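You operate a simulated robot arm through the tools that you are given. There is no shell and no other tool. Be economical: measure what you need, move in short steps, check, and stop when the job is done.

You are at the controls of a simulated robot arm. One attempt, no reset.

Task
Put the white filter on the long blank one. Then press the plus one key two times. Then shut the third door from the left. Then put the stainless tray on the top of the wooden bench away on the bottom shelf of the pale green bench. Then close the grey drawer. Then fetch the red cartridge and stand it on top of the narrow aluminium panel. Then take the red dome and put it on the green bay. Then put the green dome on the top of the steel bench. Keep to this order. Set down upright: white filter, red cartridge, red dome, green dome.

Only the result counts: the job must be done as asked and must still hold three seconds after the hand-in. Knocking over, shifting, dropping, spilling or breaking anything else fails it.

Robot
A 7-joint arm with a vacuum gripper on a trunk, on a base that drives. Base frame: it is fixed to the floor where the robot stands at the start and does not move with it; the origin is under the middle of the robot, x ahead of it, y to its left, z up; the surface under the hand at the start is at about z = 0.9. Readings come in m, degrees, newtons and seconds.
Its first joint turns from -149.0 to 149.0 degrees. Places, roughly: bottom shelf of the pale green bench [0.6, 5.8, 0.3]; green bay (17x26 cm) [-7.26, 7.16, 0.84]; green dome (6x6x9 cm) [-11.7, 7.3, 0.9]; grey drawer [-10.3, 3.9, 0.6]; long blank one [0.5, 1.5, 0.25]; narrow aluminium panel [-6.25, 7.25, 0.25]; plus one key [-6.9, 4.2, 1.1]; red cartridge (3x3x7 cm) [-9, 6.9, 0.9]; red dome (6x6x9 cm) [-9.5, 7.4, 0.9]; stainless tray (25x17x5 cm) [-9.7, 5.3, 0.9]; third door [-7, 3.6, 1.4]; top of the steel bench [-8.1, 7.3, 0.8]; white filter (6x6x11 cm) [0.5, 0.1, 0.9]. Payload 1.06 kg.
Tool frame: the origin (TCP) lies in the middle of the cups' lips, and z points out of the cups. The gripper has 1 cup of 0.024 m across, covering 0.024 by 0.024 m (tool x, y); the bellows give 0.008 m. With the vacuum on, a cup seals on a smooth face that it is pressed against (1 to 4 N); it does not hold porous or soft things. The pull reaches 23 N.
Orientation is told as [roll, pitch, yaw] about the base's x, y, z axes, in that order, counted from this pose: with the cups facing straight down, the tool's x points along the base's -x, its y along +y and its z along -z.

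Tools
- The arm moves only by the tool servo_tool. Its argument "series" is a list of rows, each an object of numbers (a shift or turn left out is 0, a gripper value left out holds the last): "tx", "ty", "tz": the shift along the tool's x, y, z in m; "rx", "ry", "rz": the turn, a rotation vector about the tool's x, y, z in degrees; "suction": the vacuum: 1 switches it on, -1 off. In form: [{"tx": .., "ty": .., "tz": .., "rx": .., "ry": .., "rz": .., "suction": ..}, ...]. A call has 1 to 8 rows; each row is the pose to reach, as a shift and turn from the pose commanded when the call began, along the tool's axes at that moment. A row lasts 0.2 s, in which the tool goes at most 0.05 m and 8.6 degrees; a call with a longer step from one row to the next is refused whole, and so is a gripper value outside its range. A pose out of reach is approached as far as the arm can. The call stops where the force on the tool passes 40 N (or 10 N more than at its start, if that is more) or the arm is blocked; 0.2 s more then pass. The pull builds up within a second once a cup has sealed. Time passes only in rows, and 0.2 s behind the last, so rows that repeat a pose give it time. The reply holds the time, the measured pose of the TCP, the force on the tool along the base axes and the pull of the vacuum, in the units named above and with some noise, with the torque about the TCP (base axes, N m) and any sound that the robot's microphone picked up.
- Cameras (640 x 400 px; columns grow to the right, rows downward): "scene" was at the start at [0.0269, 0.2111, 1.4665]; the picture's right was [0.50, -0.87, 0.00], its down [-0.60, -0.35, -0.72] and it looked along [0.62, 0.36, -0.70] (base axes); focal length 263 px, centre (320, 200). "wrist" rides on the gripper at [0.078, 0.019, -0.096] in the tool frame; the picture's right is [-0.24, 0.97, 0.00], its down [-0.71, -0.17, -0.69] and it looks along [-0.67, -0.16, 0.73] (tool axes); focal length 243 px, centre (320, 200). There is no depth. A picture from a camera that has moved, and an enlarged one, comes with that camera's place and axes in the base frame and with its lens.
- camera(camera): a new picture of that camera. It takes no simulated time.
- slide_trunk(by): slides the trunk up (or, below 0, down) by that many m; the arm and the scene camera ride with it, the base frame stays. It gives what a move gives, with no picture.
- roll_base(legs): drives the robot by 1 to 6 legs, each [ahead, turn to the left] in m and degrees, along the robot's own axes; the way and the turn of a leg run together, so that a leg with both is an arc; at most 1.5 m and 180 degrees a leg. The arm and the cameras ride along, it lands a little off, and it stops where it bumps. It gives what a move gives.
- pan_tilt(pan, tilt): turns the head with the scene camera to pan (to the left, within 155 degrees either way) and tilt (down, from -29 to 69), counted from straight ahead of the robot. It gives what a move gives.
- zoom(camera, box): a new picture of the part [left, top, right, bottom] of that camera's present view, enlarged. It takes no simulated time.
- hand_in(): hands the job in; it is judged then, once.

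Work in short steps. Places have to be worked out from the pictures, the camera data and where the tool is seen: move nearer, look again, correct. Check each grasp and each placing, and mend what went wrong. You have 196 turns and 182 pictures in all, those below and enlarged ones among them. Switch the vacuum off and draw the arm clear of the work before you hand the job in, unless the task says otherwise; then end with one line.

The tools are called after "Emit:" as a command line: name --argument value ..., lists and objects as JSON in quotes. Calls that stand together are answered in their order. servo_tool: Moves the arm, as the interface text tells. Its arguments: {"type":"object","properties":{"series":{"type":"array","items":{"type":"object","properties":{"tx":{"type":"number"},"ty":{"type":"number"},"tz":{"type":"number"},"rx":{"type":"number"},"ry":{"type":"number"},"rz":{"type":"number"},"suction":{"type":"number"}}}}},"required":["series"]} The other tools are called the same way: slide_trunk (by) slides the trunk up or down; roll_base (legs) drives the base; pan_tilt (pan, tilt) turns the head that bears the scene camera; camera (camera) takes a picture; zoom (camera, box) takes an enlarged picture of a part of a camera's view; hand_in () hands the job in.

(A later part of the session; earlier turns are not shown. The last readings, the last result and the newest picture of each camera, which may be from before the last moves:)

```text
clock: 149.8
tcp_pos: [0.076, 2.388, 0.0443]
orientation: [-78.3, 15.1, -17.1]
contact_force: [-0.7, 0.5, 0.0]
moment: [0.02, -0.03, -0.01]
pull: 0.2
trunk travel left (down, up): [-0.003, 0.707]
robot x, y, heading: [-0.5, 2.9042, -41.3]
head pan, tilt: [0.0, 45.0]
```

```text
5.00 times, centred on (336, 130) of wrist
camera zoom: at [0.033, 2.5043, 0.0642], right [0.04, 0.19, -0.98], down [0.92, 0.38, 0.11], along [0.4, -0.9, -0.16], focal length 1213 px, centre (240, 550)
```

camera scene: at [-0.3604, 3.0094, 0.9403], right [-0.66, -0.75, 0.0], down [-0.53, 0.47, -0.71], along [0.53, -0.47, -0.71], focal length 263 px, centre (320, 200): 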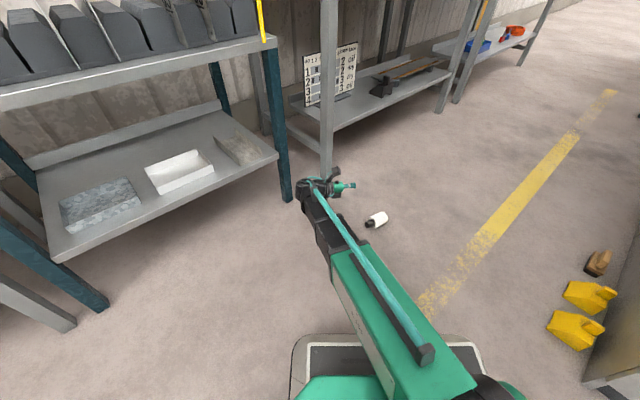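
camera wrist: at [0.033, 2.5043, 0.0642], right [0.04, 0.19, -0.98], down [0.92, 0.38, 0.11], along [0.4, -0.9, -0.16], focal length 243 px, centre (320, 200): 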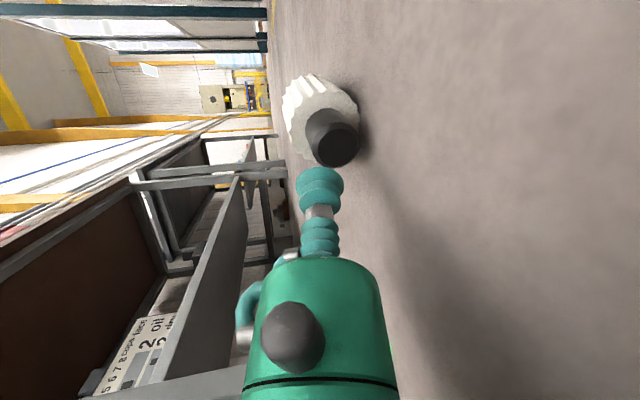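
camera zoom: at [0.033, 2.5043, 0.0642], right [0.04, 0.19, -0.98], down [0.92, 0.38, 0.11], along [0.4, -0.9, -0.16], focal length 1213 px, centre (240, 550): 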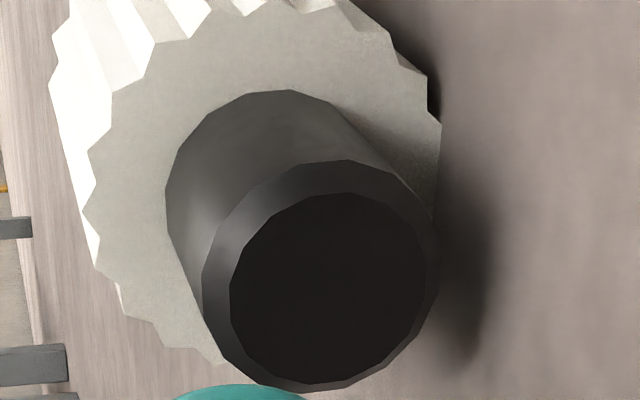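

Face centre is 10.8 mm below the tool axis, ~37 mm ahead. Correct and approach to ~8 mm.

Emit:
servo_tool --series '[{"tx": -0.0026, "ty": 0.0105, "tz": 0.0}, {"tx": -0.0026, "ty": 0.0105, "tz": 0.015}, {"tx": -0.0026, "ty": 0.0105, "tz": 0.027}]'

Emit:
zoom --camera "wrist" --box '[272, 110, 400, 190]'

Emit:
zoom --camera "scene" --box '[320, 180, 416, 240]'

```text
clock: 150.6
tcp_pos: [0.0682, 2.3658, 0.0286]
orientation: [-78.4, 15.2, -17.1]
contact_force: [0.4, 0.0, -0.9]
moment: [-0.01, 0.0, 0.04]
pull: 0.0
trunk travel left (down, up): [-0.003, 0.707]
robot x, y, heading: [-0.498, 2.9068, -41.4]
head pan, tilt: [0.0, 45.0]
```

```text
5.00 times, centred on (336, 150) of wrist
camera zoom: at [0.0241, 2.4812, 0.0484], right [0.04, 0.19, -0.98], down [0.92, 0.38, 0.11], along [0.4, -0.9, -0.16], focal length 1213 px, centre (240, 450)
```

zoom: 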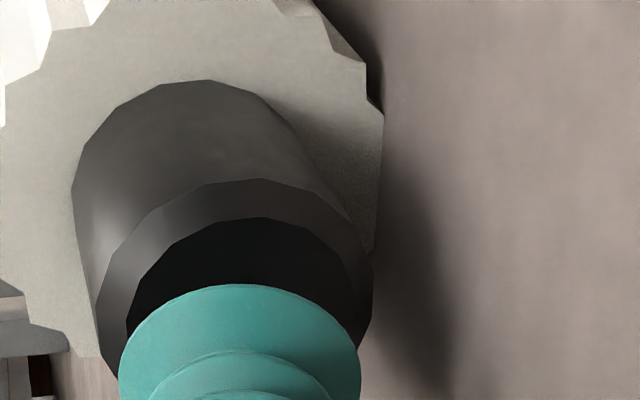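

```text
6.67 times, centred on (368, 210) of scene
camera zoom: at [-0.3604, 3.0094, 0.9402], right [-0.66, -0.75, 0.0], down [-0.53, 0.47, -0.71], along [0.53, -0.47, -0.71], focal length 1752 px, centre (0, 133)
```

zoom: 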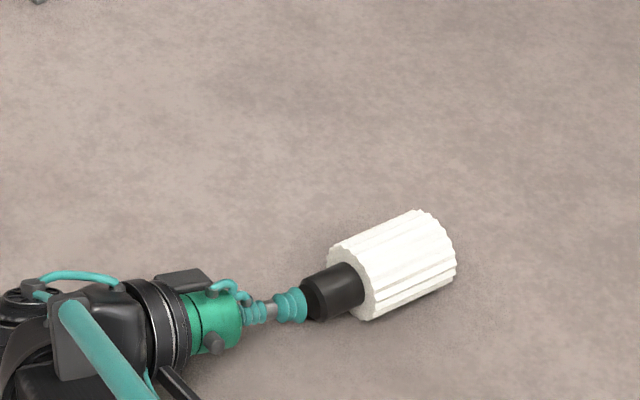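

Well aligned (within 1 mm). Now press on gently with the vacuum.

Emit:
servo_tool --series '[{"ty": 0.0008, "tz": 0.004, "suction": 1}, {"ty": 0.0008, "tz": 0.008}, {"ty": 0.0008, "tz": 0.011}, {"ty": 0.0008, "tz": 0.011}, {"ty": 0.0008, "tz": 0.011}]'

```text
clock: 151.8
tcp_pos: [0.0642, 2.3564, 0.0268]
orientation: [-78.4, 15.3, -17.1]
contact_force: [0.5, 0.4, -0.2]
moment: [-0.02, -0.02, 0.0]
pull: 0.1
trunk travel left (down, up): [-0.003, 0.707]
robot x, y, heading: [-0.5031, 2.9069, -41.2]
head pan, tilt: [0.0, 45.0]
```

Emit:
servo_tool --series '[{"tz": 0.002}, {"tz": 0.004}, {"tz": 0.006}, {"tz": 0.006}, {"tz": 0.006}]'

Emit:
zoom --camera "wrist" --box '[256, 110, 384, 190]'

```text
clock: 152.9
tcp_pos: [0.0622, 2.352, 0.0236]
orientation: [-78.4, 15.2, -17.2]
contact_force: [0.3, 0.2, 1.1]
moment: [-0.02, -0.01, -0.05]
pull: 0.0
trunk travel left (down, up): [-0.003, 0.707]
robot x, y, heading: [-0.4996, 2.9044, -41.5]
head pan, tilt: [0.0, 45.0]
```

```text
5.00 times, centred on (320, 150) of wrist
camera zoom: at [0.0184, 2.4662, 0.0445], right [0.04, 0.19, -0.98], down [0.92, 0.38, 0.11], along [0.4, -0.9, -0.16], focal length 1213 px, centre (320, 450)
```

zoom: 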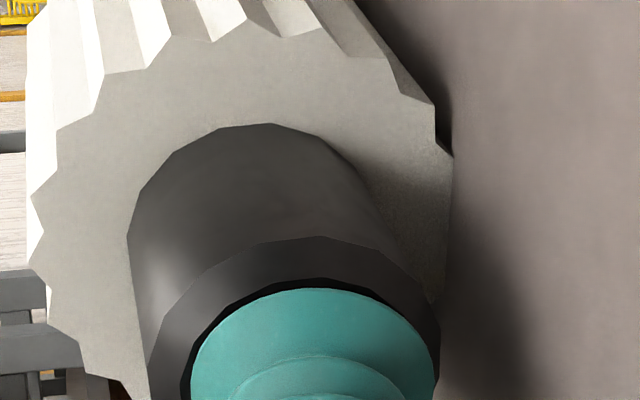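

Lip is ~1 mm low relative to the face. Shift up slightly and press a little further.

Emit:
servo_tool --series '[{"ty": -0.0012, "tx": 0.0003, "tz": -0.001}, {"ty": -0.0016, "tx": 0.0004, "tz": 0.002}, {"ty": -0.002, "tx": 0.0005, "tz": 0.004}, {"ty": -0.002, "tx": 0.0005, "tz": 0.004}, {"ty": -0.002, "tx": 0.0005, "tz": 0.004}]'

```text
clock: 154.2
tcp_pos: [0.0611, 2.3472, 0.0251]
orientation: [-78.5, 15.2, -17.1]
contact_force: [-0.2, 0.1, 0.4]
moment: [0.0, 0.0, 0.01]
pull: 0.0
trunk travel left (down, up): [-0.003, 0.707]
robot x, y, heading: [-0.5028, 2.9029, -41.6]
head pan, tilt: [0.0, 45.0]
```

Emit:
zoom --camera "scene" --box '[336, 190, 416, 240]'

Emit:
zoom --camera "wrist" --box '[256, 110, 384, 190]'

```text
8.00 times, centred on (376, 215) of scene
camera zoom: at [-0.3604, 3.0094, 0.9402], right [-0.66, -0.75, 0.0], down [-0.53, 0.47, -0.71], along [0.53, -0.47, -0.71], focal length 2102 px, centre (-128, 80)
```

zoom: 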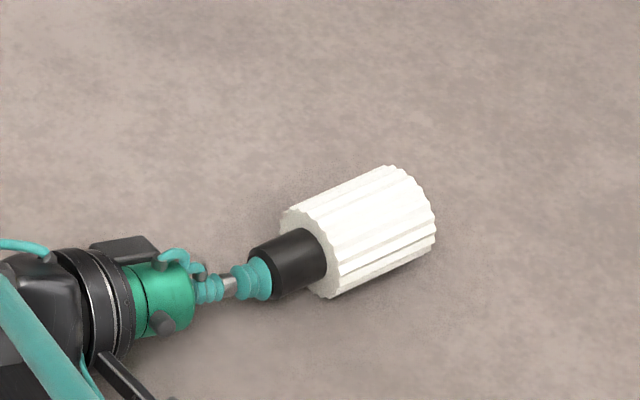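

```text
5.00 times, centred on (320, 150) of wrist
camera zoom: at [0.0169, 2.4625, 0.0459], right [0.04, 0.19, -0.98], down [0.92, 0.38, 0.11], along [0.4, -0.9, -0.16], focal length 1213 px, centre (320, 450)
```

zoom: 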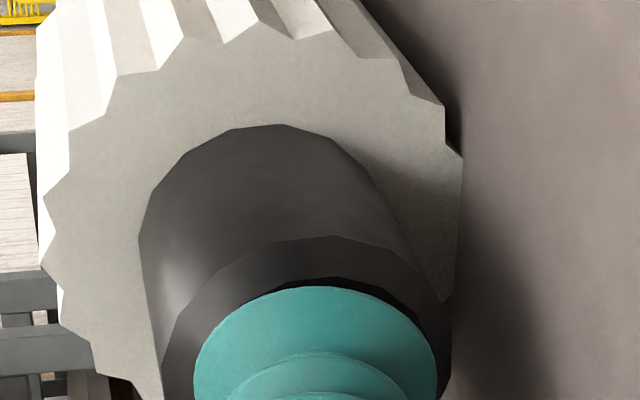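

The filter simply slid ahead of the cup; it needs flush contact and a bit more speed. I'll back off, align better (+6° yaw, ~4.5° less tilt) and re-measure.

Emit:
servo_tool --series '[{"tz": -0.012, "suction": -1}, {"tz": -0.024, "tx": 0.001, "ty": -0.003}, {"tz": -0.024, "tx": 0.001, "ty": -0.003, "rx": 5.9, "ry": -4.5, "rz": -1.2}]'

Emit:
zoom --camera "wrist" --box '[256, 90, 384, 170]'

Emit:
zoom --camera "scene" --box '[336, 190, 416, 240]'

```text
clock: 154.9
tcp_pos: [0.0697, 2.3693, 0.034]
orientation: [-83.1, 15.5, -12.4]
contact_force: [0.1, -0.3, -0.1]
moment: [-0.04, 0.01, 0.01]
pull: 0.1
trunk travel left (down, up): [-0.003, 0.707]
robot x, y, heading: [-0.5007, 2.9067, -41.5]
head pan, tilt: [0.0, 45.0]
```

```text
5.00 times, centred on (320, 130) of wrist
camera zoom: at [0.0133, 2.48, 0.0467], right [-0.01, 0.12, -0.99], down [0.87, 0.48, 0.05], along [0.49, -0.87, -0.11], focal length 1213 px, centre (320, 550)
```

zoom: 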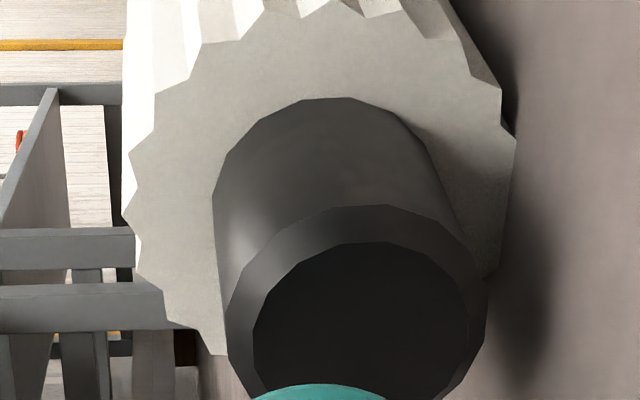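

```text
8.00 times, centred on (376, 215) of scene
camera zoom: at [-0.3604, 3.0094, 0.9403], right [-0.66, -0.75, 0.0], down [-0.53, 0.47, -0.71], along [0.53, -0.47, -0.71], focal length 2102 px, centre (-128, 80)
```

zoom: 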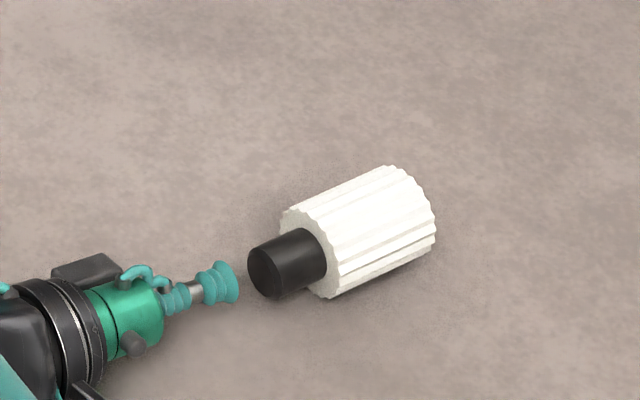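

Now aligned with the cap's normal; 4.8 mm lateral (downward) correction needed, ~27 mm gap. Shift, then a quicker press.

Emit:
servo_tool --series '[{"tx": -0.0012, "ty": 0.0047}, {"tx": -0.0012, "ty": 0.0047, "tz": 0.015}]'

Emit:
zoom --camera "wrist" --box '[256, 110, 384, 190]'

```text
clock: 155.6
tcp_pos: [0.0645, 2.3561, 0.0275]
orientation: [-83.2, 15.6, -12.3]
contact_force: [-0.5, 0.3, 0.7]
moment: [-0.02, 0.0, 0.01]
pull: 0.1
trunk travel left (down, up): [-0.003, 0.707]
robot x, y, heading: [-0.4976, 2.9047, -41.4]
head pan, tilt: [0.0, 45.0]
```

```text
5.00 times, centred on (320, 150) of wrist
camera zoom: at [0.01, 2.4661, 0.04], right [-0.01, 0.12, -0.99], down [0.87, 0.49, 0.05], along [0.49, -0.87, -0.11], focal length 1213 px, centre (320, 450)
```

zoom: 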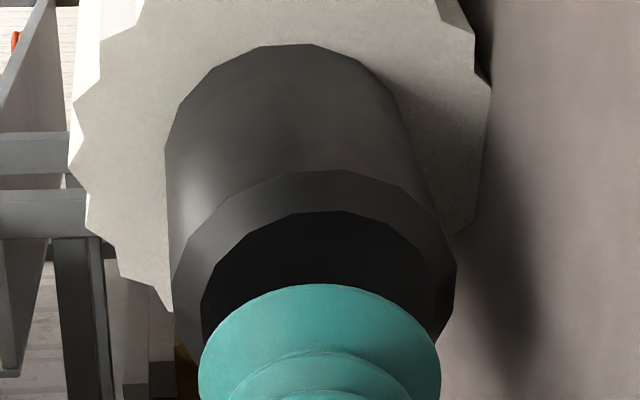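

Perfectly centred. Switch on the vacuum and press.

Emit:
servo_tool --series '[{"tz": 0.006, "suction": 1}, {"tz": 0.022}, {"tz": 0.022}, {"tz": 0.022}]'

```text
clock: 156.6
tcp_pos: [0.061, 2.3343, 0.0238]
orientation: [-83.1, 15.6, -12.3]
contact_force: [0.1, 0.0, 0.5]
moment: [-0.13, 0.03, 0.02]
pull: 23.2
trunk travel left (down, up): [-0.003, 0.707]
robot x, y, heading: [-0.4988, 2.9068, -41.4]
head pan, tilt: [0.0, 45.0]
```

Sealed (23 N). Lifting straight up.

Emit:
servo_tool --series '[{"tx": 0.006, "ty": -0.019, "tz": -0.002}, {"tx": 0.017, "ty": -0.057, "tz": -0.007}, {"tx": 0.028, "ty": -0.095, "tz": -0.012}, {"tx": 0.041, "ty": -0.143, "tz": -0.017}, {"tx": 0.055, "ty": -0.19, "tz": -0.023}, {"tx": 0.069, "ty": -0.238, "tz": -0.029}]'

Emit:
camera --camera "scene"

```text
refused: row 6 steps farther than a row can; nothing moved
```

```text
109 pictures are left
camera scene: at [-0.3604, 3.0095, 0.9402], right [-0.66, -0.75, 0.0], down [-0.53, 0.47, -0.71], along [0.53, -0.47, -0.71], focal length 263 px, centre (320, 200)
```

scene: 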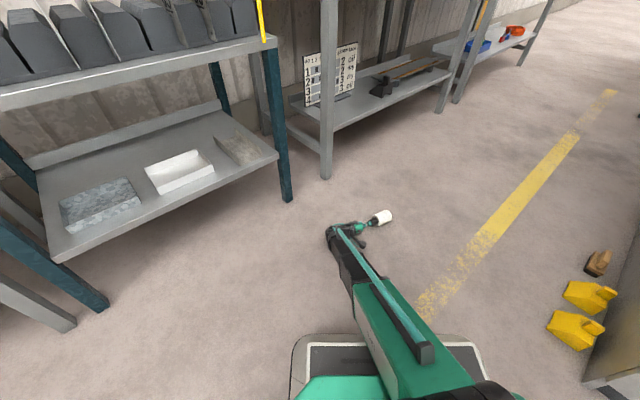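

Emit:
servo_tool --series '[{"tx": 0.006, "ty": -0.019, "tz": -0.002}, {"tx": 0.017, "ty": -0.057, "tz": -0.007}, {"tx": 0.028, "ty": -0.095, "tz": -0.012}, {"tx": 0.041, "ty": -0.14, "tz": -0.017}, {"tx": 0.054, "ty": -0.186, "tz": -0.023}, {"tx": 0.067, "ty": -0.231, "tz": -0.029}]'

```text
clock: 157.9
tcp_pos: [0.0586, 2.3348, 0.2688]
orientation: [-83.1, 15.6, -12.3]
contact_force: [0.8, -0.2, -0.5]
moment: [0.01, 0.0, 0.01]
pull: 22.1
trunk travel left (down, up): [-0.003, 0.707]
robot x, y, heading: [-0.5054, 2.9057, -41.2]
head pan, tilt: [0.0, 45.0]
```

Held. Rotating the tool to vertical while raising, so the filter hangs upright.

Emit:
servo_tool --series '[{"rx": -8, "ry": -2.25, "ty": -0.015}, {"rx": -16, "ry": -4.5, "ty": -0.03}, {"rx": -24, "ry": -6.75, "ty": -0.045}, {"rx": -32, "ry": -9, "ty": -0.06}, {"rx": -40, "ry": -11.25, "ty": -0.075}, {"rx": -48, "ry": -13.5, "ty": -0.09}, {"rx": -56, "ry": -15.75, "ty": -0.1}, {"rx": -64, "ry": -18, "ty": -0.11}]'

Emit:
servo_tool --series '[{"rx": -8, "ry": -2.25}, {"rx": -16, "ry": -4.5}, {"rx": -16, "ry": -4.5}]'

Emit:
camera --camera "wrist"

```text
clock: 159.8
tcp_pos: [0.0843, 2.316, 0.3713]
orientation: [-16.1, 4.5, 0.9]
contact_force: [0.8, -0.1, -0.1]
moment: [-0.05, -0.02, -0.01]
pull: 22.5
trunk travel left (down, up): [-0.003, 0.707]
robot x, y, heading: [-0.5015, 2.9046, -41.2]
head pan, tilt: [0.0, 45.0]
```

```text
clock: 160.6
tcp_pos: [0.0836, 2.3161, 0.3727]
orientation: [0.0, 0.2, 1.6]
contact_force: [-1.0, 0.7, -0.8]
moment: [-0.09, -0.01, -0.01]
pull: 22.7
trunk travel left (down, up): [-0.003, 0.707]
robot x, y, heading: [-0.4995, 2.9042, -41.4]
head pan, tilt: [0.0, 45.0]
```

```text
108 pictures are left
camera wrist: at [0.0049, 2.3324, 0.4662], right [0.21, 0.98, 0.0], down [0.71, -0.15, 0.68], along [0.67, -0.14, -0.73], focal length 243 px, centre (320, 200)
```

wrist: 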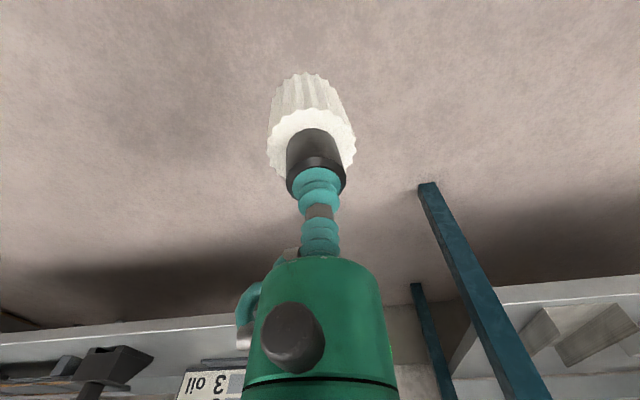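

Filter hangs upright. Raise and retract the arm, then drive to about (-0.12, 1.75).

Emit:
servo_tool --series '[{"tx": 0.023, "ty": 0.024, "tz": -0.02}, {"tx": 0.046, "ty": 0.048, "tz": -0.04}, {"tx": 0.069, "ty": 0.072, "tz": -0.06}, {"tx": 0.092, "ty": 0.096, "tz": -0.08}, {"tx": 0.115, "ty": 0.12, "tz": -0.1}, {"tx": 0.137, "ty": 0.145, "tz": -0.12}]'

Emit:
roll_base --legs '[[0, -15], [0, -16], [0.6, 0], [0.61, 0]]'

```text
clock: 161.9
tcp_pos: [-0.0576, 2.4573, 0.4896]
orientation: [-0.3, 0.0, 1.6]
contact_force: [-0.4, -0.5, -0.2]
moment: [-0.02, 0.0, -0.04]
pull: 22.7
trunk travel left (down, up): [-0.003, 0.707]
robot x, y, heading: [-0.5014, 2.9047, -41.2]
head pan, tilt: [0.0, 45.0]
```

```text
clock: 170.2
tcp_pos: [0.0181, 1.138, 0.4902]
orientation: [-0.3, 0.1, -29.1]
contact_force: [-0.1, 0.5, -0.5]
moment: [-0.03, -0.01, 0.0]
pull: 22.9
trunk travel left (down, up): [-0.003, 0.707]
robot x, y, heading: [-0.1344, 1.7495, -72.2]
head pan, tilt: [0.0, 45.0]
```

Still held. Now turn left in small legs to bring the arm under the table edge.

Emit:
roll_base --legs '[[0, 15], [0, 15], [0, 15]]'

Emit:
pan_tilt --pan 0 --tilt 35

Emit:
camera --camera "scene"

Emit:
camera --camera "wrist"

```text
clock: 173.2
tcp_pos: [0.408, 1.4248, 0.4897]
orientation: [-0.2, 0.1, 15.7]
contact_force: [-0.4, 0.0, -0.5]
moment: [-0.05, 0.04, 0.0]
pull: 22.9
trunk travel left (down, up): [-0.003, 0.707]
robot x, y, heading: [-0.1349, 1.7498, -27.4]
head pan, tilt: [0.0, 45.0]
```

```text
clock: 174.0
tcp_pos: [0.4075, 1.4247, 0.4904]
orientation: [-0.2, 0.1, 15.6]
contact_force: [0.2, -0.5, -0.3]
moment: [-0.05, 0.0, 0.0]
pull: 23.4
trunk travel left (down, up): [-0.003, 0.707]
robot x, y, heading: [-0.1346, 1.7515, -27.1]
head pan, tilt: [0.0, 35.0]
```

```text
107 pictures are left
camera scene: at [-0.0161, 1.8829, 0.955], right [-0.46, -0.89, 0.0], down [-0.51, 0.26, -0.82], along [0.73, -0.37, -0.57], focal length 263 px, centre (320, 200)
```

scene: 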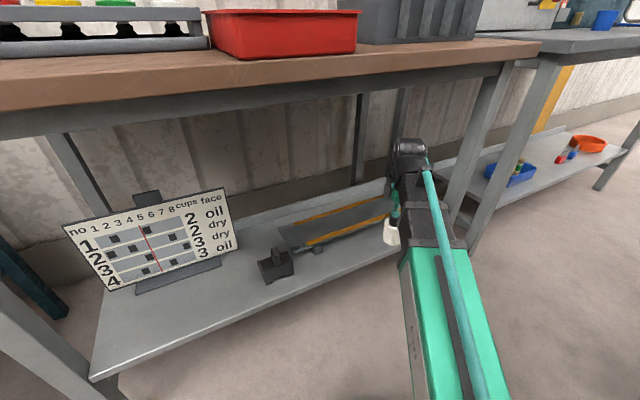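

```text
106 pictures are left
camera wrist: at [0.3265, 1.4219, 0.5851], right [-0.04, 1.0, 0.0], down [0.73, 0.03, 0.68], along [0.68, 0.02, -0.73], focal length 243 px, centre (320, 200)
```

wrist: 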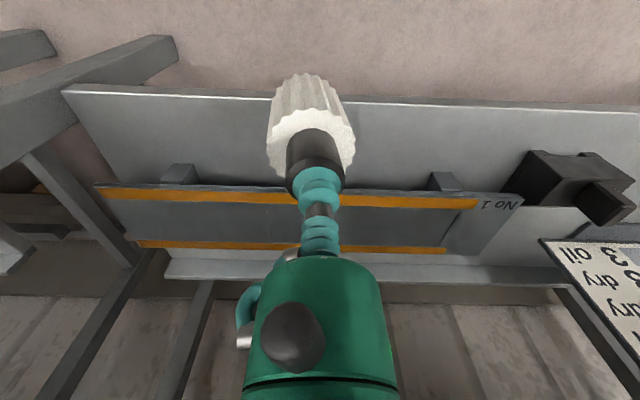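

Blank centre ≈ (0.595, 1.405), top ≈0.345. Move the filter over it.

Emit:
servo_tool --series '[{"tx": -0.035, "ty": -0.015}, {"tx": -0.07, "ty": -0.03}, {"tx": -0.105, "ty": -0.045}, {"tx": -0.14, "ty": -0.06}, {"tx": -0.173, "ty": -0.074}, {"tx": -0.173, "ty": -0.074}]'

Emit:
camera --camera "wrist"

Emit:
zoom --camera "scene" --box '[240, 120, 480, 270]'

```text
clock: 175.4
tcp_pos: [0.5933, 1.4008, 0.4908]
orientation: [-0.2, 0.1, 15.7]
contact_force: [0.4, -0.3, -2.1]
moment: [0.01, -0.05, 0.0]
pull: 22.4
trunk travel left (down, up): [-0.003, 0.707]
robot x, y, heading: [-0.1311, 1.7511, -27.3]
head pan, tilt: [0.0, 35.0]
```

```text
105 pictures are left
camera wrist: at [0.5131, 1.398, 0.5849], right [-0.04, 1.0, 0.0], down [0.73, 0.03, 0.68], along [0.68, 0.02, -0.73], focal length 243 px, centre (320, 200)
```

wrist: 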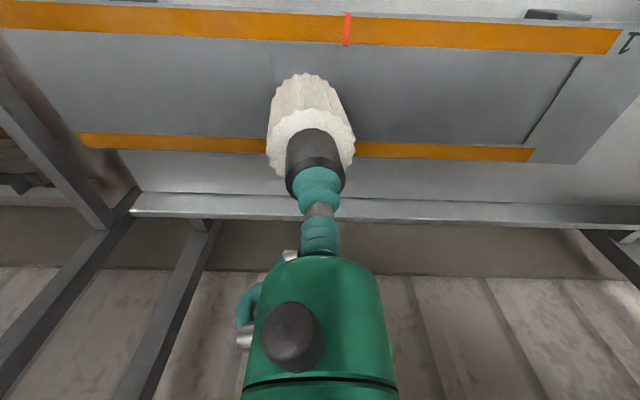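

```text
2.67 times, centred on (360, 195) of scene
camera zoom: at [-0.0161, 1.8829, 0.9551], right [-0.46, -0.89, 0.0], down [-0.51, 0.26, -0.82], along [0.73, -0.38, -0.57], focal length 701 px, centre (213, 213)
```

zoom: 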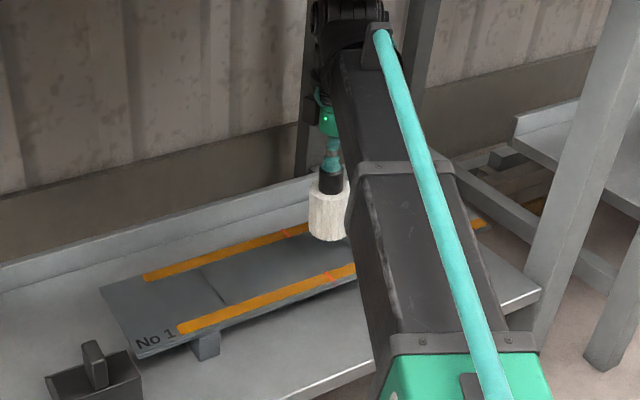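

Positioned over the middle of the blank. Descending gently.

Emit:
servo_tool --series '[{"tx": -0.003, "tz": 0.012}, {"tx": -0.003, "tz": 0.024}, {"tx": -0.003, "tz": 0.03}, {"tx": -0.003, "tz": 0.033}, {"tx": -0.003, "tz": 0.033}]'

Emit:
zoom --camera "scene" --box '[300, 160, 412, 230]'

```text
clock: 176.6
tcp_pos: [0.5969, 1.4009, 0.4576]
orientation: [-0.3, 0.0, 15.7]
contact_force: [-0.6, -0.2, -0.1]
moment: [0.0, -0.06, 0.0]
pull: 22.4
trunk travel left (down, up): [-0.003, 0.707]
robot x, y, heading: [-0.1364, 1.7536, -27.0]
head pan, tilt: [0.0, 35.0]
```

```text
5.71 times, centred on (356, 195) of scene
camera zoom: at [-0.0161, 1.8829, 0.9551], right [-0.46, -0.89, 0.0], down [-0.51, 0.26, -0.82], along [0.73, -0.38, -0.57], focal length 1502 px, centre (114, 229)
```

zoom: 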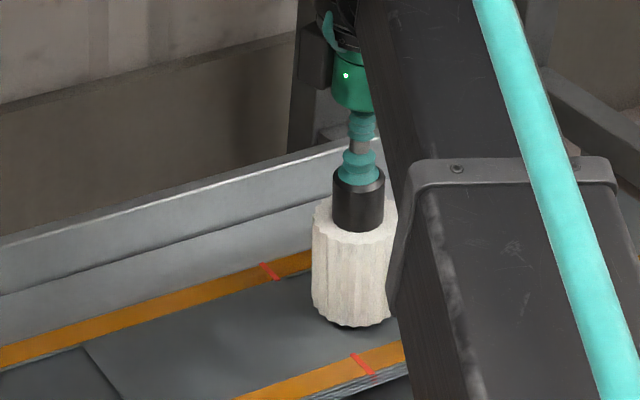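

Nearly touching. Continue in 3 mm steps.

Emit:
servo_tool --series '[{"tz": 0.003}, {"tz": 0.006}, {"tz": 0.009}, {"tz": 0.009}]'

```text
clock: 177.6
tcp_pos: [0.597, 1.4, 0.4495]
orientation: [-0.2, 0.0, 15.7]
contact_force: [0.8, -2.7, 17.9]
moment: [-0.05, 0.0, 0.01]
pull: 23.0
trunk travel left (down, up): [-0.003, 0.707]
robot x, y, heading: [-0.1368, 1.7508, -27.4]
head pan, tilt: [0.0, 35.0]
```

Contact made (18 N). Ease up slightly, release, and lift away.

Emit:
servo_tool --series '[{"tz": -0.004}, {"tz": -0.004, "suction": -1}, {"tz": -0.004}, {"tz": -0.004}, {"tz": -0.006}, {"tz": -0.012}, {"tz": -0.02}, {"tz": -0.035}]'

Emit:
camera --camera "wrist"

```text
clock: 179.4
tcp_pos: [0.5962, 1.4004, 0.4835]
orientation: [-0.2, 0.0, 15.6]
contact_force: [-0.6, -0.1, -0.4]
moment: [-0.01, -0.01, -0.02]
pull: 0.0
trunk travel left (down, up): [-0.003, 0.707]
robot x, y, heading: [-0.1322, 1.7518, -27.2]
head pan, tilt: [0.0, 35.0]
```

```text
102 pictures are left
camera wrist: at [0.5156, 1.3986, 0.5783], right [-0.04, 1.0, 0.0], down [0.73, 0.03, 0.68], along [0.68, 0.02, -0.73], focal length 243 px, centre (320, 200)
```

wrist: 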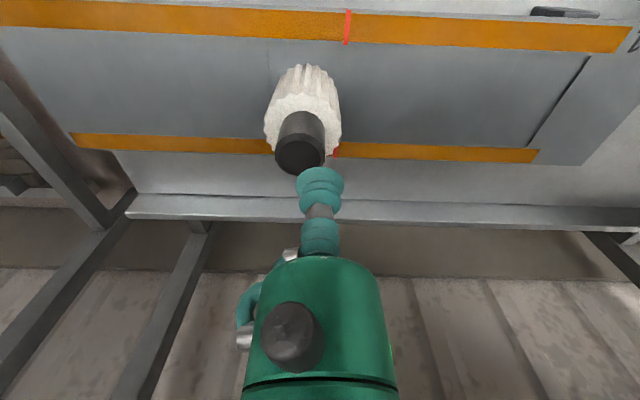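

Filter stands upright on the blank. Retract the arm, turn right and reverse out along the way I came.

Emit:
servo_tool --series '[{"tz": -0.02}, {"tx": 0.035, "ty": 0.015, "tz": -0.02}, {"tx": 0.07, "ty": 0.03, "tz": -0.02}, {"tx": 0.105, "ty": 0.045, "tz": -0.01}, {"tx": 0.14, "ty": 0.06}, {"tx": 0.175, "ty": 0.074}]'

Emit:
roll_base --legs '[[0, -45], [-0.85, 0], [-0.8, 0]]'

Emit:
slide_trunk --by 0.4

Emit:
pan_tilt --pan -95 --tilt 20

Emit:
camera --camera "scene"

```text
clock: 180.8
tcp_pos: [0.4082, 1.4251, 0.4831]
orientation: [-0.2, 0.1, 15.9]
contact_force: [0.1, 0.7, -0.4]
moment: [-0.01, 0.02, 0.01]
pull: 0.1
trunk travel left (down, up): [-0.003, 0.707]
robot x, y, heading: [-0.1362, 1.7479, -27.2]
head pan, tilt: [0.0, 35.0]
```

```text
clock: 191.2
tcp_pos: [-0.4867, 2.7098, 0.4828]
orientation: [-0.2, 0.2, -29.1]
contact_force: [0.2, 1.4, -0.7]
moment: [-0.02, -0.02, 0.0]
pull: 0.0
trunk travel left (down, up): [-0.003, 0.707]
robot x, y, heading: [-0.6407, 3.3233, -72.1]
head pan, tilt: [0.0, 35.0]
```

```text
clock: 195.1
tcp_pos: [-0.4866, 2.7104, 0.8826]
orientation: [-0.2, 0.1, -29.0]
contact_force: [0.9, -0.5, -0.5]
moment: [0.0, 0.03, 0.01]
pull: 0.1
trunk travel left (down, up): [-0.403, 0.307]
robot x, y, heading: [-0.6402, 3.3233, -72.1]
head pan, tilt: [0.0, 35.0]
```

```text
clock: 196.8
tcp_pos: [-0.4873, 2.7098, 0.8832]
orientation: [-0.1, 0.0, -29.0]
contact_force: [0.5, 0.5, 0.7]
moment: [0.01, 0.01, -0.02]
pull: 0.0
trunk travel left (down, up): [-0.403, 0.307]
robot x, y, heading: [-0.6439, 3.3244, -72.2]
head pan, tilt: [-95.0, 20.0]
```

```text
101 pictures are left
camera scene: at [-0.5832, 3.3985, 1.3789], right [-0.23, 0.97, 0.0], down [0.33, 0.08, -0.94], along [-0.92, -0.21, -0.34], focal length 263 px, centre (320, 200)
```

scene: 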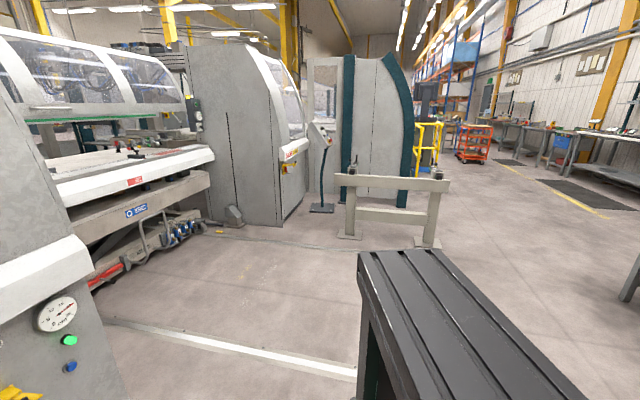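

Open hall to the west, with a low fence at x≈-3.2, y 3.1–3.9. I'll go via (-2.2, 5.0) in the open lane and look again.

Emit:
roll_base --legs '[[0, -155], [1.15, 0], [1.15, 0], [0, 47]]'

Emit:
pan_tilt --pan 0 --tilt 15

Emit:
camera --camera "scene"

```text
clock: 212.5
tcp_pos: [-2.3492, 5.1918, 0.8825]
orientation: [1.2, 0.9, 176.6]
contact_force: [0.2, -2.9, 0.9]
moment: [0.05, 0.04, -0.01]
pull: 0.1
trunk travel left (down, up): [-0.403, 0.307]
robot x, y, heading: [-1.9455, 4.7125, 133.6]
head pan, tilt: [-95.0, 20.0]
stopped in leg 3: the force on the tool passed its limit at 101 N (the readings are from after the stop); the commanded pose is now the measured one
```

```text
clock: 214.2
tcp_pos: [-2.3488, 5.1915, 0.8827]
orientation: [1.1, 0.7, 176.3]
contact_force: [2.0, -7.0, 1.5]
moment: [0.04, 0.0, -0.01]
pull: 0.2
trunk travel left (down, up): [-0.403, 0.307]
robot x, y, heading: [-1.9474, 4.7133, 133.3]
head pan, tilt: [0.0, 15.0]
```

```text
100 pictures are left
camera scene: at [-2.1048, 4.6309, 1.387], right [0.73, 0.69, 0.0], down [0.18, -0.19, -0.97], along [-0.66, 0.7, -0.26], focal length 263 px, centre (320, 200)
```

scene: 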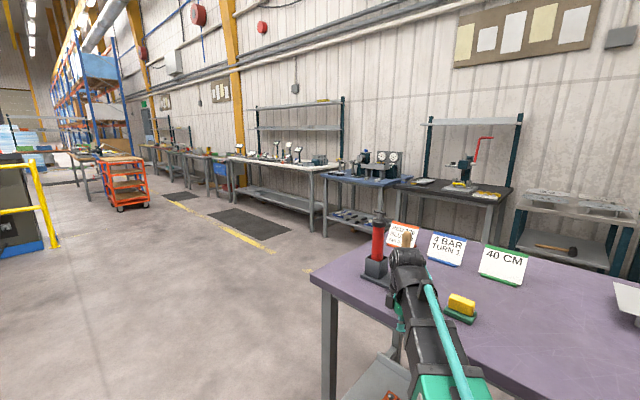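

The gripper touched the purple table. Zoom in to see what it met before backing off.

Emit:
zoom --camera "scene" --box '[310, 200, 550, 350]'

Emit:
camera --camera "wrist"

```text
2.67 times, centred on (430, 275) of scene
camera zoom: at [-2.1048, 4.6309, 1.387], right [0.73, 0.69, 0.0], down [0.18, -0.19, -0.97], along [-0.66, 0.7, -0.26], focal length 701 px, centre (27, 0)
```

zoom: 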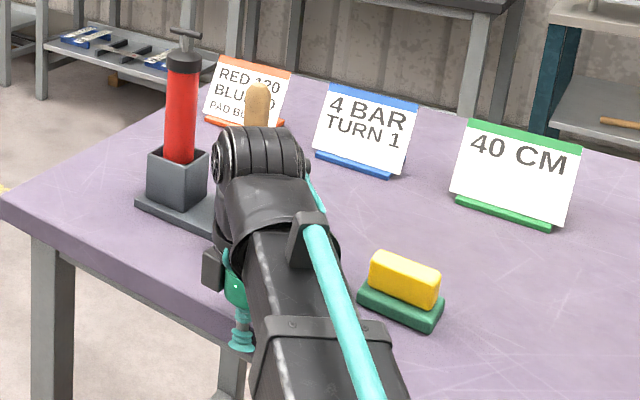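

```text
98 pictures are left
camera wrist: at [-2.273, 5.1698, 0.9787], right [-0.29, -0.96, 0.02], down [-0.71, 0.23, 0.67], along [-0.65, 0.19, -0.74], focal length 243 px, centre (320, 200)
```

wrist: 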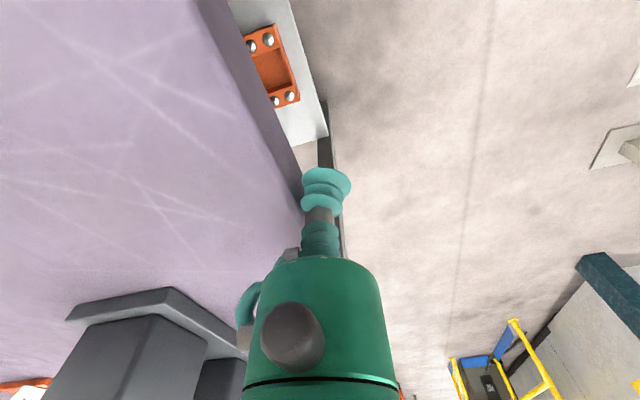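

Only the cup met the table edge; nothing displaced. Back off, and go west along y≈4.5.

Emit:
roll_base --legs '[[-0.35, 0], [0, 46], [1.4, 0], [1.4, 0]]'

Emit:
camera --camera "scene"

```text
clock: 231.7
tcp_pos: [-5.1273, 4.486, 0.8826]
orientation: [1.1, 0.9, -136.7]
contact_force: [-0.4, -0.5, -0.4]
moment: [0.01, -0.01, -0.01]
pull: 0.0
trunk travel left (down, up): [-0.403, 0.307]
robot x, y, heading: [-4.5036, 4.4453, -179.9]
head pan, tilt: [0.0, 15.0]
```

```text
97 pictures are left
camera scene: at [-4.551, 4.2786, 1.3871], right [0.0, 1.0, 0.0], down [0.26, 0.0, -0.97], along [-0.97, 0.0, -0.26], focal length 263 px, centre (320, 200)
```

scene: 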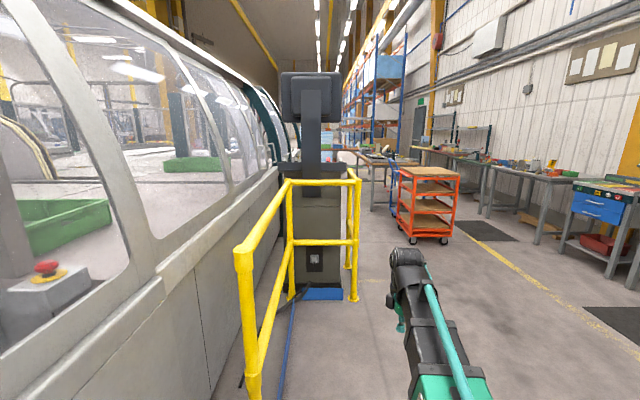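

The console stands at about (-6.6, 4.3) behind a yellow rail. I'll go round to its north side and look.

Emit:
roll_base --legs '[[0, -18], [1.0, 0], [1.0, 0], [0, 70]]'

Emit:
pan_tilt --pan 0 --tilt 10

Emit:
camera --camera "scene"

```text
clock: 245.7
tcp_pos: [-6.8269, 4.6121, 0.8818]
orientation: [0.9, 1.3, -86.5]
contact_force: [-6.0, 12.0, 3.9]
moment: [-1.59, -0.66, -0.24]
pull: 0.0
trunk travel left (down, up): [-0.403, 0.307]
robot x, y, heading: [-6.4016, 5.0657, -129.4]
head pan, tilt: [0.0, 15.0]
stopped in leg 4: the force on the tool passed its limit at 50 N (the readings are from after the stop); the commanded pose is now the measured one
```

```text
clock: 246.4
tcp_pos: [-6.8275, 4.6116, 0.8829]
orientation: [0.9, 1.1, -86.4]
contact_force: [-9.6, 19.9, 5.1]
moment: [-2.55, -1.21, -0.38]
pull: 0.1
trunk travel left (down, up): [-0.403, 0.307]
robot x, y, heading: [-6.3971, 5.0646, -129.1]
head pan, tilt: [0.0, 10.0]
```

```text
96 pictures are left
camera scene: at [-6.3016, 4.9229, 1.3955], right [-0.78, 0.63, 0.0], down [0.11, 0.13, -0.98], along [-0.62, -0.77, -0.17], focal length 263 px, centre (320, 200)
```

scene: 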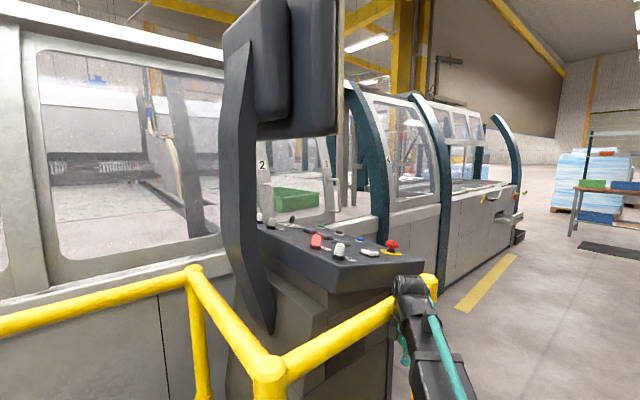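

I brushed the rail/console corner; turn back away. The console faces west with keys on its desk, so I'll go to its west side.

Emit:
roll_base --legs '[[0, -41], [0.75, 0], [0.75, 0]]'

Emit:
pan_tilt --pan 140 --tilt 20

Emit:
camera --camera "scene"

```text
clock: 256.0
tcp_pos: [-8.4998, 4.7464, 0.8816]
orientation: [0.8, 1.3, -127.6]
contact_force: [0.0, -0.5, 0.0]
moment: [-0.01, 0.0, 0.01]
pull: 0.0
trunk travel left (down, up): [-0.403, 0.307]
robot x, y, heading: [-7.8834, 4.8107, -169.8]
head pan, tilt: [0.0, 10.0]
```

```text
clock: 258.2
tcp_pos: [-8.4992, 4.7457, 0.8823]
orientation: [0.9, 1.2, -127.4]
contact_force: [-0.1, -0.3, -0.5]
moment: [-0.01, 0.0, 0.01]
pull: 0.0
trunk travel left (down, up): [-0.403, 0.307]
robot x, y, heading: [-7.877, 4.811, -170.0]
head pan, tilt: [140.0, 20.0]
```

```text
95 pictures are left
camera scene: at [-7.7263, 4.6049, 1.3789], right [-0.5, -0.87, 0.0], down [-0.3, 0.17, -0.94], along [0.81, -0.47, -0.34], focal length 263 px, centre (320, 200)
```

scene: 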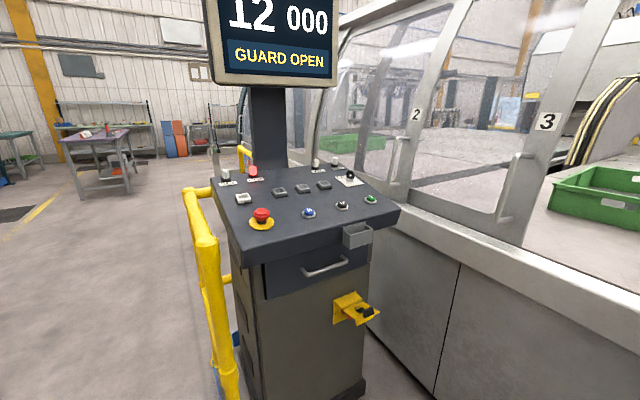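

Console in view. Zoom in on the keys.

Emit:
zoom --camera "scene" --box '[208, 150, 400, 270]'

Emit:
zoom --camera "scene" --box '[320, 40, 640, 240]'

```text
3.33 times, centred on (304, 210) of scene
camera zoom: at [-7.7263, 4.6049, 1.3789], right [-0.5, -0.87, 0.0], down [-0.3, 0.17, -0.94], along [0.81, -0.47, -0.34], focal length 876 px, centre (373, 167)
```

zoom: 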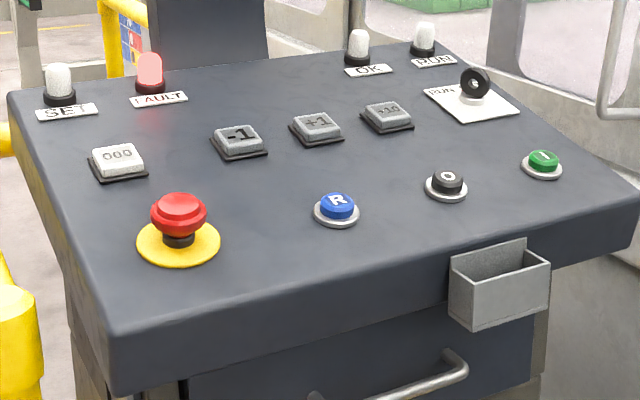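

```text
2.00 times, centred on (480, 140) of scene
camera zoom: at [-7.7263, 4.6049, 1.3789], right [-0.5, -0.87, 0.0], down [-0.3, 0.17, -0.94], along [0.81, -0.47, -0.34], focal length 526 px, centre (0, 320)
```

zoom: 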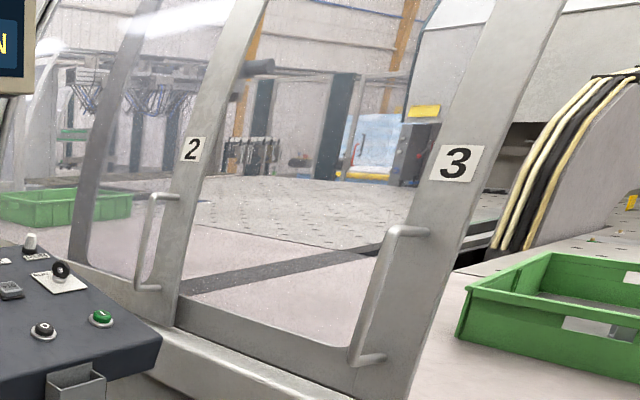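

+1 key located at about (-6.9, 4.2, 1.09). Raise the trunk so the tool clears the desk, then drive to face it from the west.

Emit:
slide_trunk --by 0.3

Emit:
roll_base --legs '[[0, 113], [0.3, 0], [0, 40]]'

Emit:
pan_tilt --pan 0 --tilt 35

Emit:
camera --camera "scene"

```text
clock: 261.2
tcp_pos: [-8.4999, 4.746, 1.1817]
orientation: [1.0, 1.2, -127.5]
contact_force: [0.5, -0.4, -0.1]
moment: [0.01, 0.0, 0.02]
pull: 0.0
trunk travel left (down, up): [-0.703, 0.007]
robot x, y, heading: [-7.8793, 4.8104, -170.1]
head pan, tilt: [140.0, 20.0]
```

```text
clock: 269.9
tcp_pos: [-7.1469, 4.3292, 1.1824]
orientation: [1.0, 1.2, 24.8]
contact_force: [-0.1, 0.0, -1.0]
moment: [0.0, 0.0, 0.01]
pull: 0.1
trunk travel left (down, up): [-0.703, 0.007]
robot x, y, heading: [-7.7254, 4.5576, -17.9]
head pan, tilt: [140.0, 20.0]
```

```text
clock: 272.1
tcp_pos: [-7.1474, 4.3281, 1.1816]
orientation: [0.9, 1.2, 24.8]
contact_force: [-0.5, 0.2, 0.5]
moment: [0.01, -0.03, 0.02]
pull: 0.0
trunk travel left (down, up): [-0.703, 0.007]
robot x, y, heading: [-7.7224, 4.5568, -17.7]
head pan, tilt: [0.0, 35.0]
```

```text
92 pictures are left
camera scene: at [-7.6305, 4.7073, 1.6551], right [-0.3, -0.95, 0.0], down [-0.55, 0.17, -0.82], along [0.78, -0.25, -0.57], focal length 263 px, centre (320, 200)
```

scene: 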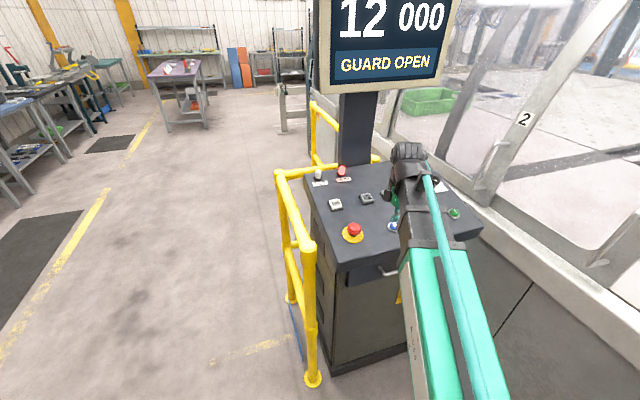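

Move above the +1 key, staying low enough to keep the wrist under the monitor.

Emit:
servo_tool --series '[{"tx": -0.028, "ty": -0.036, "tz": 0.0}, {"tx": -0.056, "ty": -0.072, "tz": 0.005}, {"tx": -0.085, "ty": -0.108, "tz": 0.01}, {"tx": -0.113, "ty": -0.145, "tz": 0.015}, {"tx": -0.142, "ty": -0.182, "tz": 0.02}, {"tx": -0.165, "ty": -0.212, "tz": 0.025}, {"tx": -0.165, "ty": -0.212, "tz": 0.025}]'

Emit:
camera --camera "wrist"

```text
clock: 273.7
tcp_pos: [-6.9087, 4.2051, 1.1489]
orientation: [1.0, 1.2, 24.9]
contact_force: [0.7, -0.1, 0.1]
moment: [0.02, 0.02, 0.02]
pull: 0.1
trunk travel left (down, up): [-0.703, 0.007]
robot x, y, heading: [-7.7235, 4.5563, -17.6]
head pan, tilt: [0.0, 35.0]
```

```text
91 pictures are left
camera wrist: at [-6.9857, 4.1897, 1.2458], right [-0.2, 0.98, 0.01], down [0.73, 0.14, 0.67], along [0.65, 0.14, -0.74], focal length 243 px, centre (320, 200)
```

wrist: 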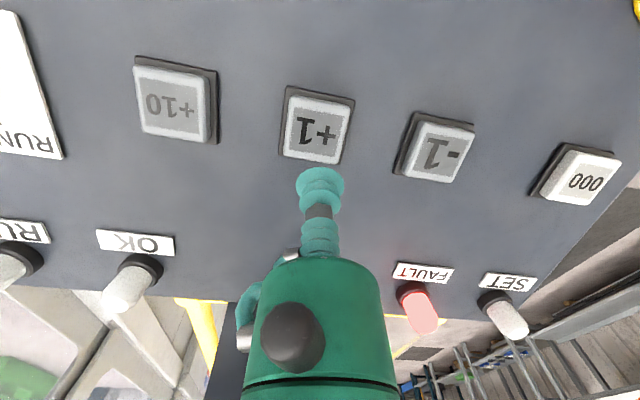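

Aligned above +1. Descend to feel it.

Emit:
servo_tool --series '[{"tz": 0.025}, {"tz": 0.045}, {"tz": 0.05}, {"tz": 0.054}, {"tz": 0.054}]'

Emit:
zoom --camera "wrist" --box '[224, 80, 416, 200]'

```text
clock: 274.9
tcp_pos: [-6.91, 4.2072, 1.0953]
orientation: [0.9, 1.2, 24.9]
contact_force: [-1.1, 0.4, 1.6]
moment: [0.04, 0.01, 0.0]
pull: 0.1
trunk travel left (down, up): [-0.703, 0.007]
robot x, y, heading: [-7.7241, 4.5592, -17.8]
head pan, tilt: [0.0, 35.0]
heard: click
```

```text
3.33 times, centred on (320, 140) of wrist
camera zoom: at [-6.9869, 4.1906, 1.1925], right [-0.2, 0.98, 0.01], down [0.73, 0.14, 0.67], along [0.65, 0.14, -0.74], focal length 809 px, centre (320, 400)
```

zoom: 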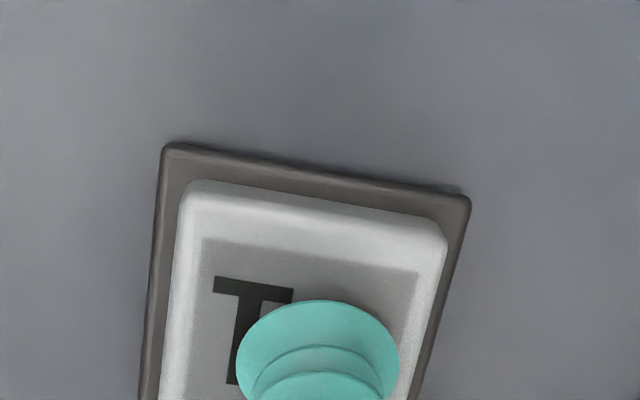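

A click: first press registered. Raise clear and check the display.

Emit:
servo_tool --series '[{"tz": -0.01}, {"tz": -0.025}, {"tz": -0.03}]'

Emit:
zoom --camera "scene" --box '[300, 0, 500, 125]'

```text
clock: 275.7
tcp_pos: [-6.9092, 4.2063, 1.1265]
orientation: [0.8, 1.2, 24.9]
contact_force: [-0.1, 0.4, -0.1]
moment: [0.02, 0.02, -0.02]
pull: 0.1
trunk travel left (down, up): [-0.703, 0.007]
robot x, y, heading: [-7.7268, 4.5577, -17.5]
head pan, tilt: [0.0, 35.0]
```

```text
3.20 times, centred on (400, 62) of scene
camera zoom: at [-7.6305, 4.7072, 1.6551], right [-0.3, -0.95, 0.0], down [-0.55, 0.17, -0.82], along [0.78, -0.25, -0.57], focal length 841 px, centre (64, 640)
```

zoom: 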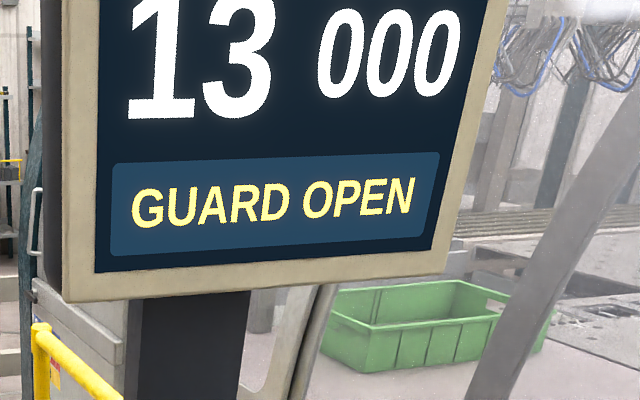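

Display went 12 → 13. Press once more the same way.

Emit:
servo_tool --series '[{"tz": 0.015}, {"tz": 0.022}, {"tz": 0.027}, {"tz": 0.031}, {"tz": 0.031}]'

Emit:
servo_tool --series '[{"tz": -0.01}, {"tz": -0.03}, {"tz": -0.06}]'

Emit:
zoom --camera "scene" --box '[300, 0, 500, 125]'

```text
clock: 276.9
tcp_pos: [-6.9105, 4.2063, 1.0954]
orientation: [0.9, 1.2, 24.9]
contact_force: [-0.5, 0.5, 1.7]
moment: [0.01, -0.02, 0.02]
pull: 0.1
trunk travel left (down, up): [-0.703, 0.007]
robot x, y, heading: [-7.7271, 4.5577, -17.7]
head pan, tilt: [0.0, 35.0]
heard: click
```

```text
clock: 277.7
tcp_pos: [-6.9086, 4.207, 1.155]
orientation: [0.8, 1.1, 25.0]
contact_force: [-0.4, -0.9, 0.5]
moment: [0.01, 0.01, -0.01]
pull: 0.1
trunk travel left (down, up): [-0.703, 0.007]
robot x, y, heading: [-7.7235, 4.5588, -18.2]
head pan, tilt: [0.0, 35.0]
```

```text
3.20 times, centred on (400, 62) of scene
camera zoom: at [-7.6307, 4.7073, 1.655], right [-0.3, -0.95, 0.0], down [-0.55, 0.17, -0.82], along [0.78, -0.25, -0.57], focal length 841 px, centre (64, 640)
```

zoom: 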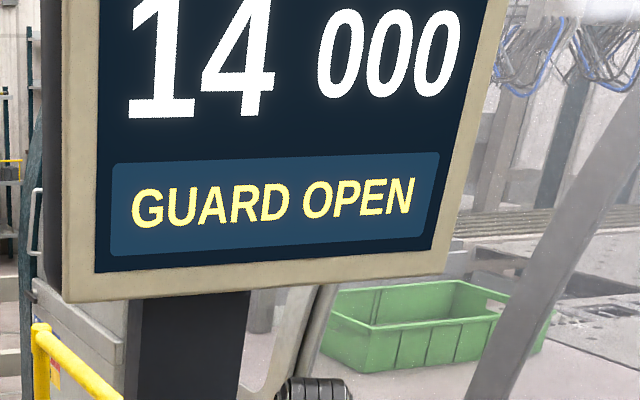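

Two presses done (14). Retract the arm from the console and look at the doors.

Emit:
servo_tool --series '[{"tx": 0.028, "ty": 0.036, "tz": -0.005}, {"tx": 0.056, "ty": 0.072, "tz": -0.01}, {"tx": 0.085, "ty": 0.108, "tz": -0.015}, {"tx": 0.113, "ty": 0.145, "tz": -0.02}, {"tx": 0.142, "ty": 0.182, "tz": -0.025}, {"tx": 0.165, "ty": 0.212, "tz": -0.025}]'

Emit:
pan_tilt --pan -65 --tilt 20

Emit:
camera --camera "scene"

```text
clock: 279.1
tcp_pos: [-7.1478, 4.3291, 1.188]
orientation: [1.0, 1.2, 24.9]
contact_force: [0.5, -0.1, 0.3]
moment: [0.0, 0.01, 0.04]
pull: 0.1
trunk travel left (down, up): [-0.703, 0.007]
robot x, y, heading: [-7.7271, 4.5565, -17.8]
head pan, tilt: [0.0, 35.0]
```

```text
clock: 280.4
tcp_pos: [-7.1454, 4.3298, 1.1866]
orientation: [0.8, 1.2, 24.9]
contact_force: [-0.1, 0.1, 0.1]
moment: [0.0, -0.02, 0.03]
pull: 0.0
trunk travel left (down, up): [-0.703, 0.007]
robot x, y, heading: [-7.7261, 4.557, -17.6]
head pan, tilt: [-65.0, 20.0]
```

```text
87 pictures are left
camera scene: at [-7.7025, 4.6416, 1.6789], right [-0.99, -0.13, 0.0], down [-0.04, 0.34, -0.94], along [0.12, -0.93, -0.34], focal length 263 px, centre (320, 200)
```

scene: 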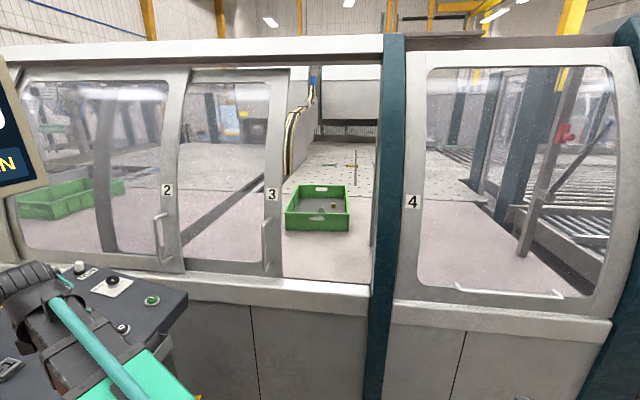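

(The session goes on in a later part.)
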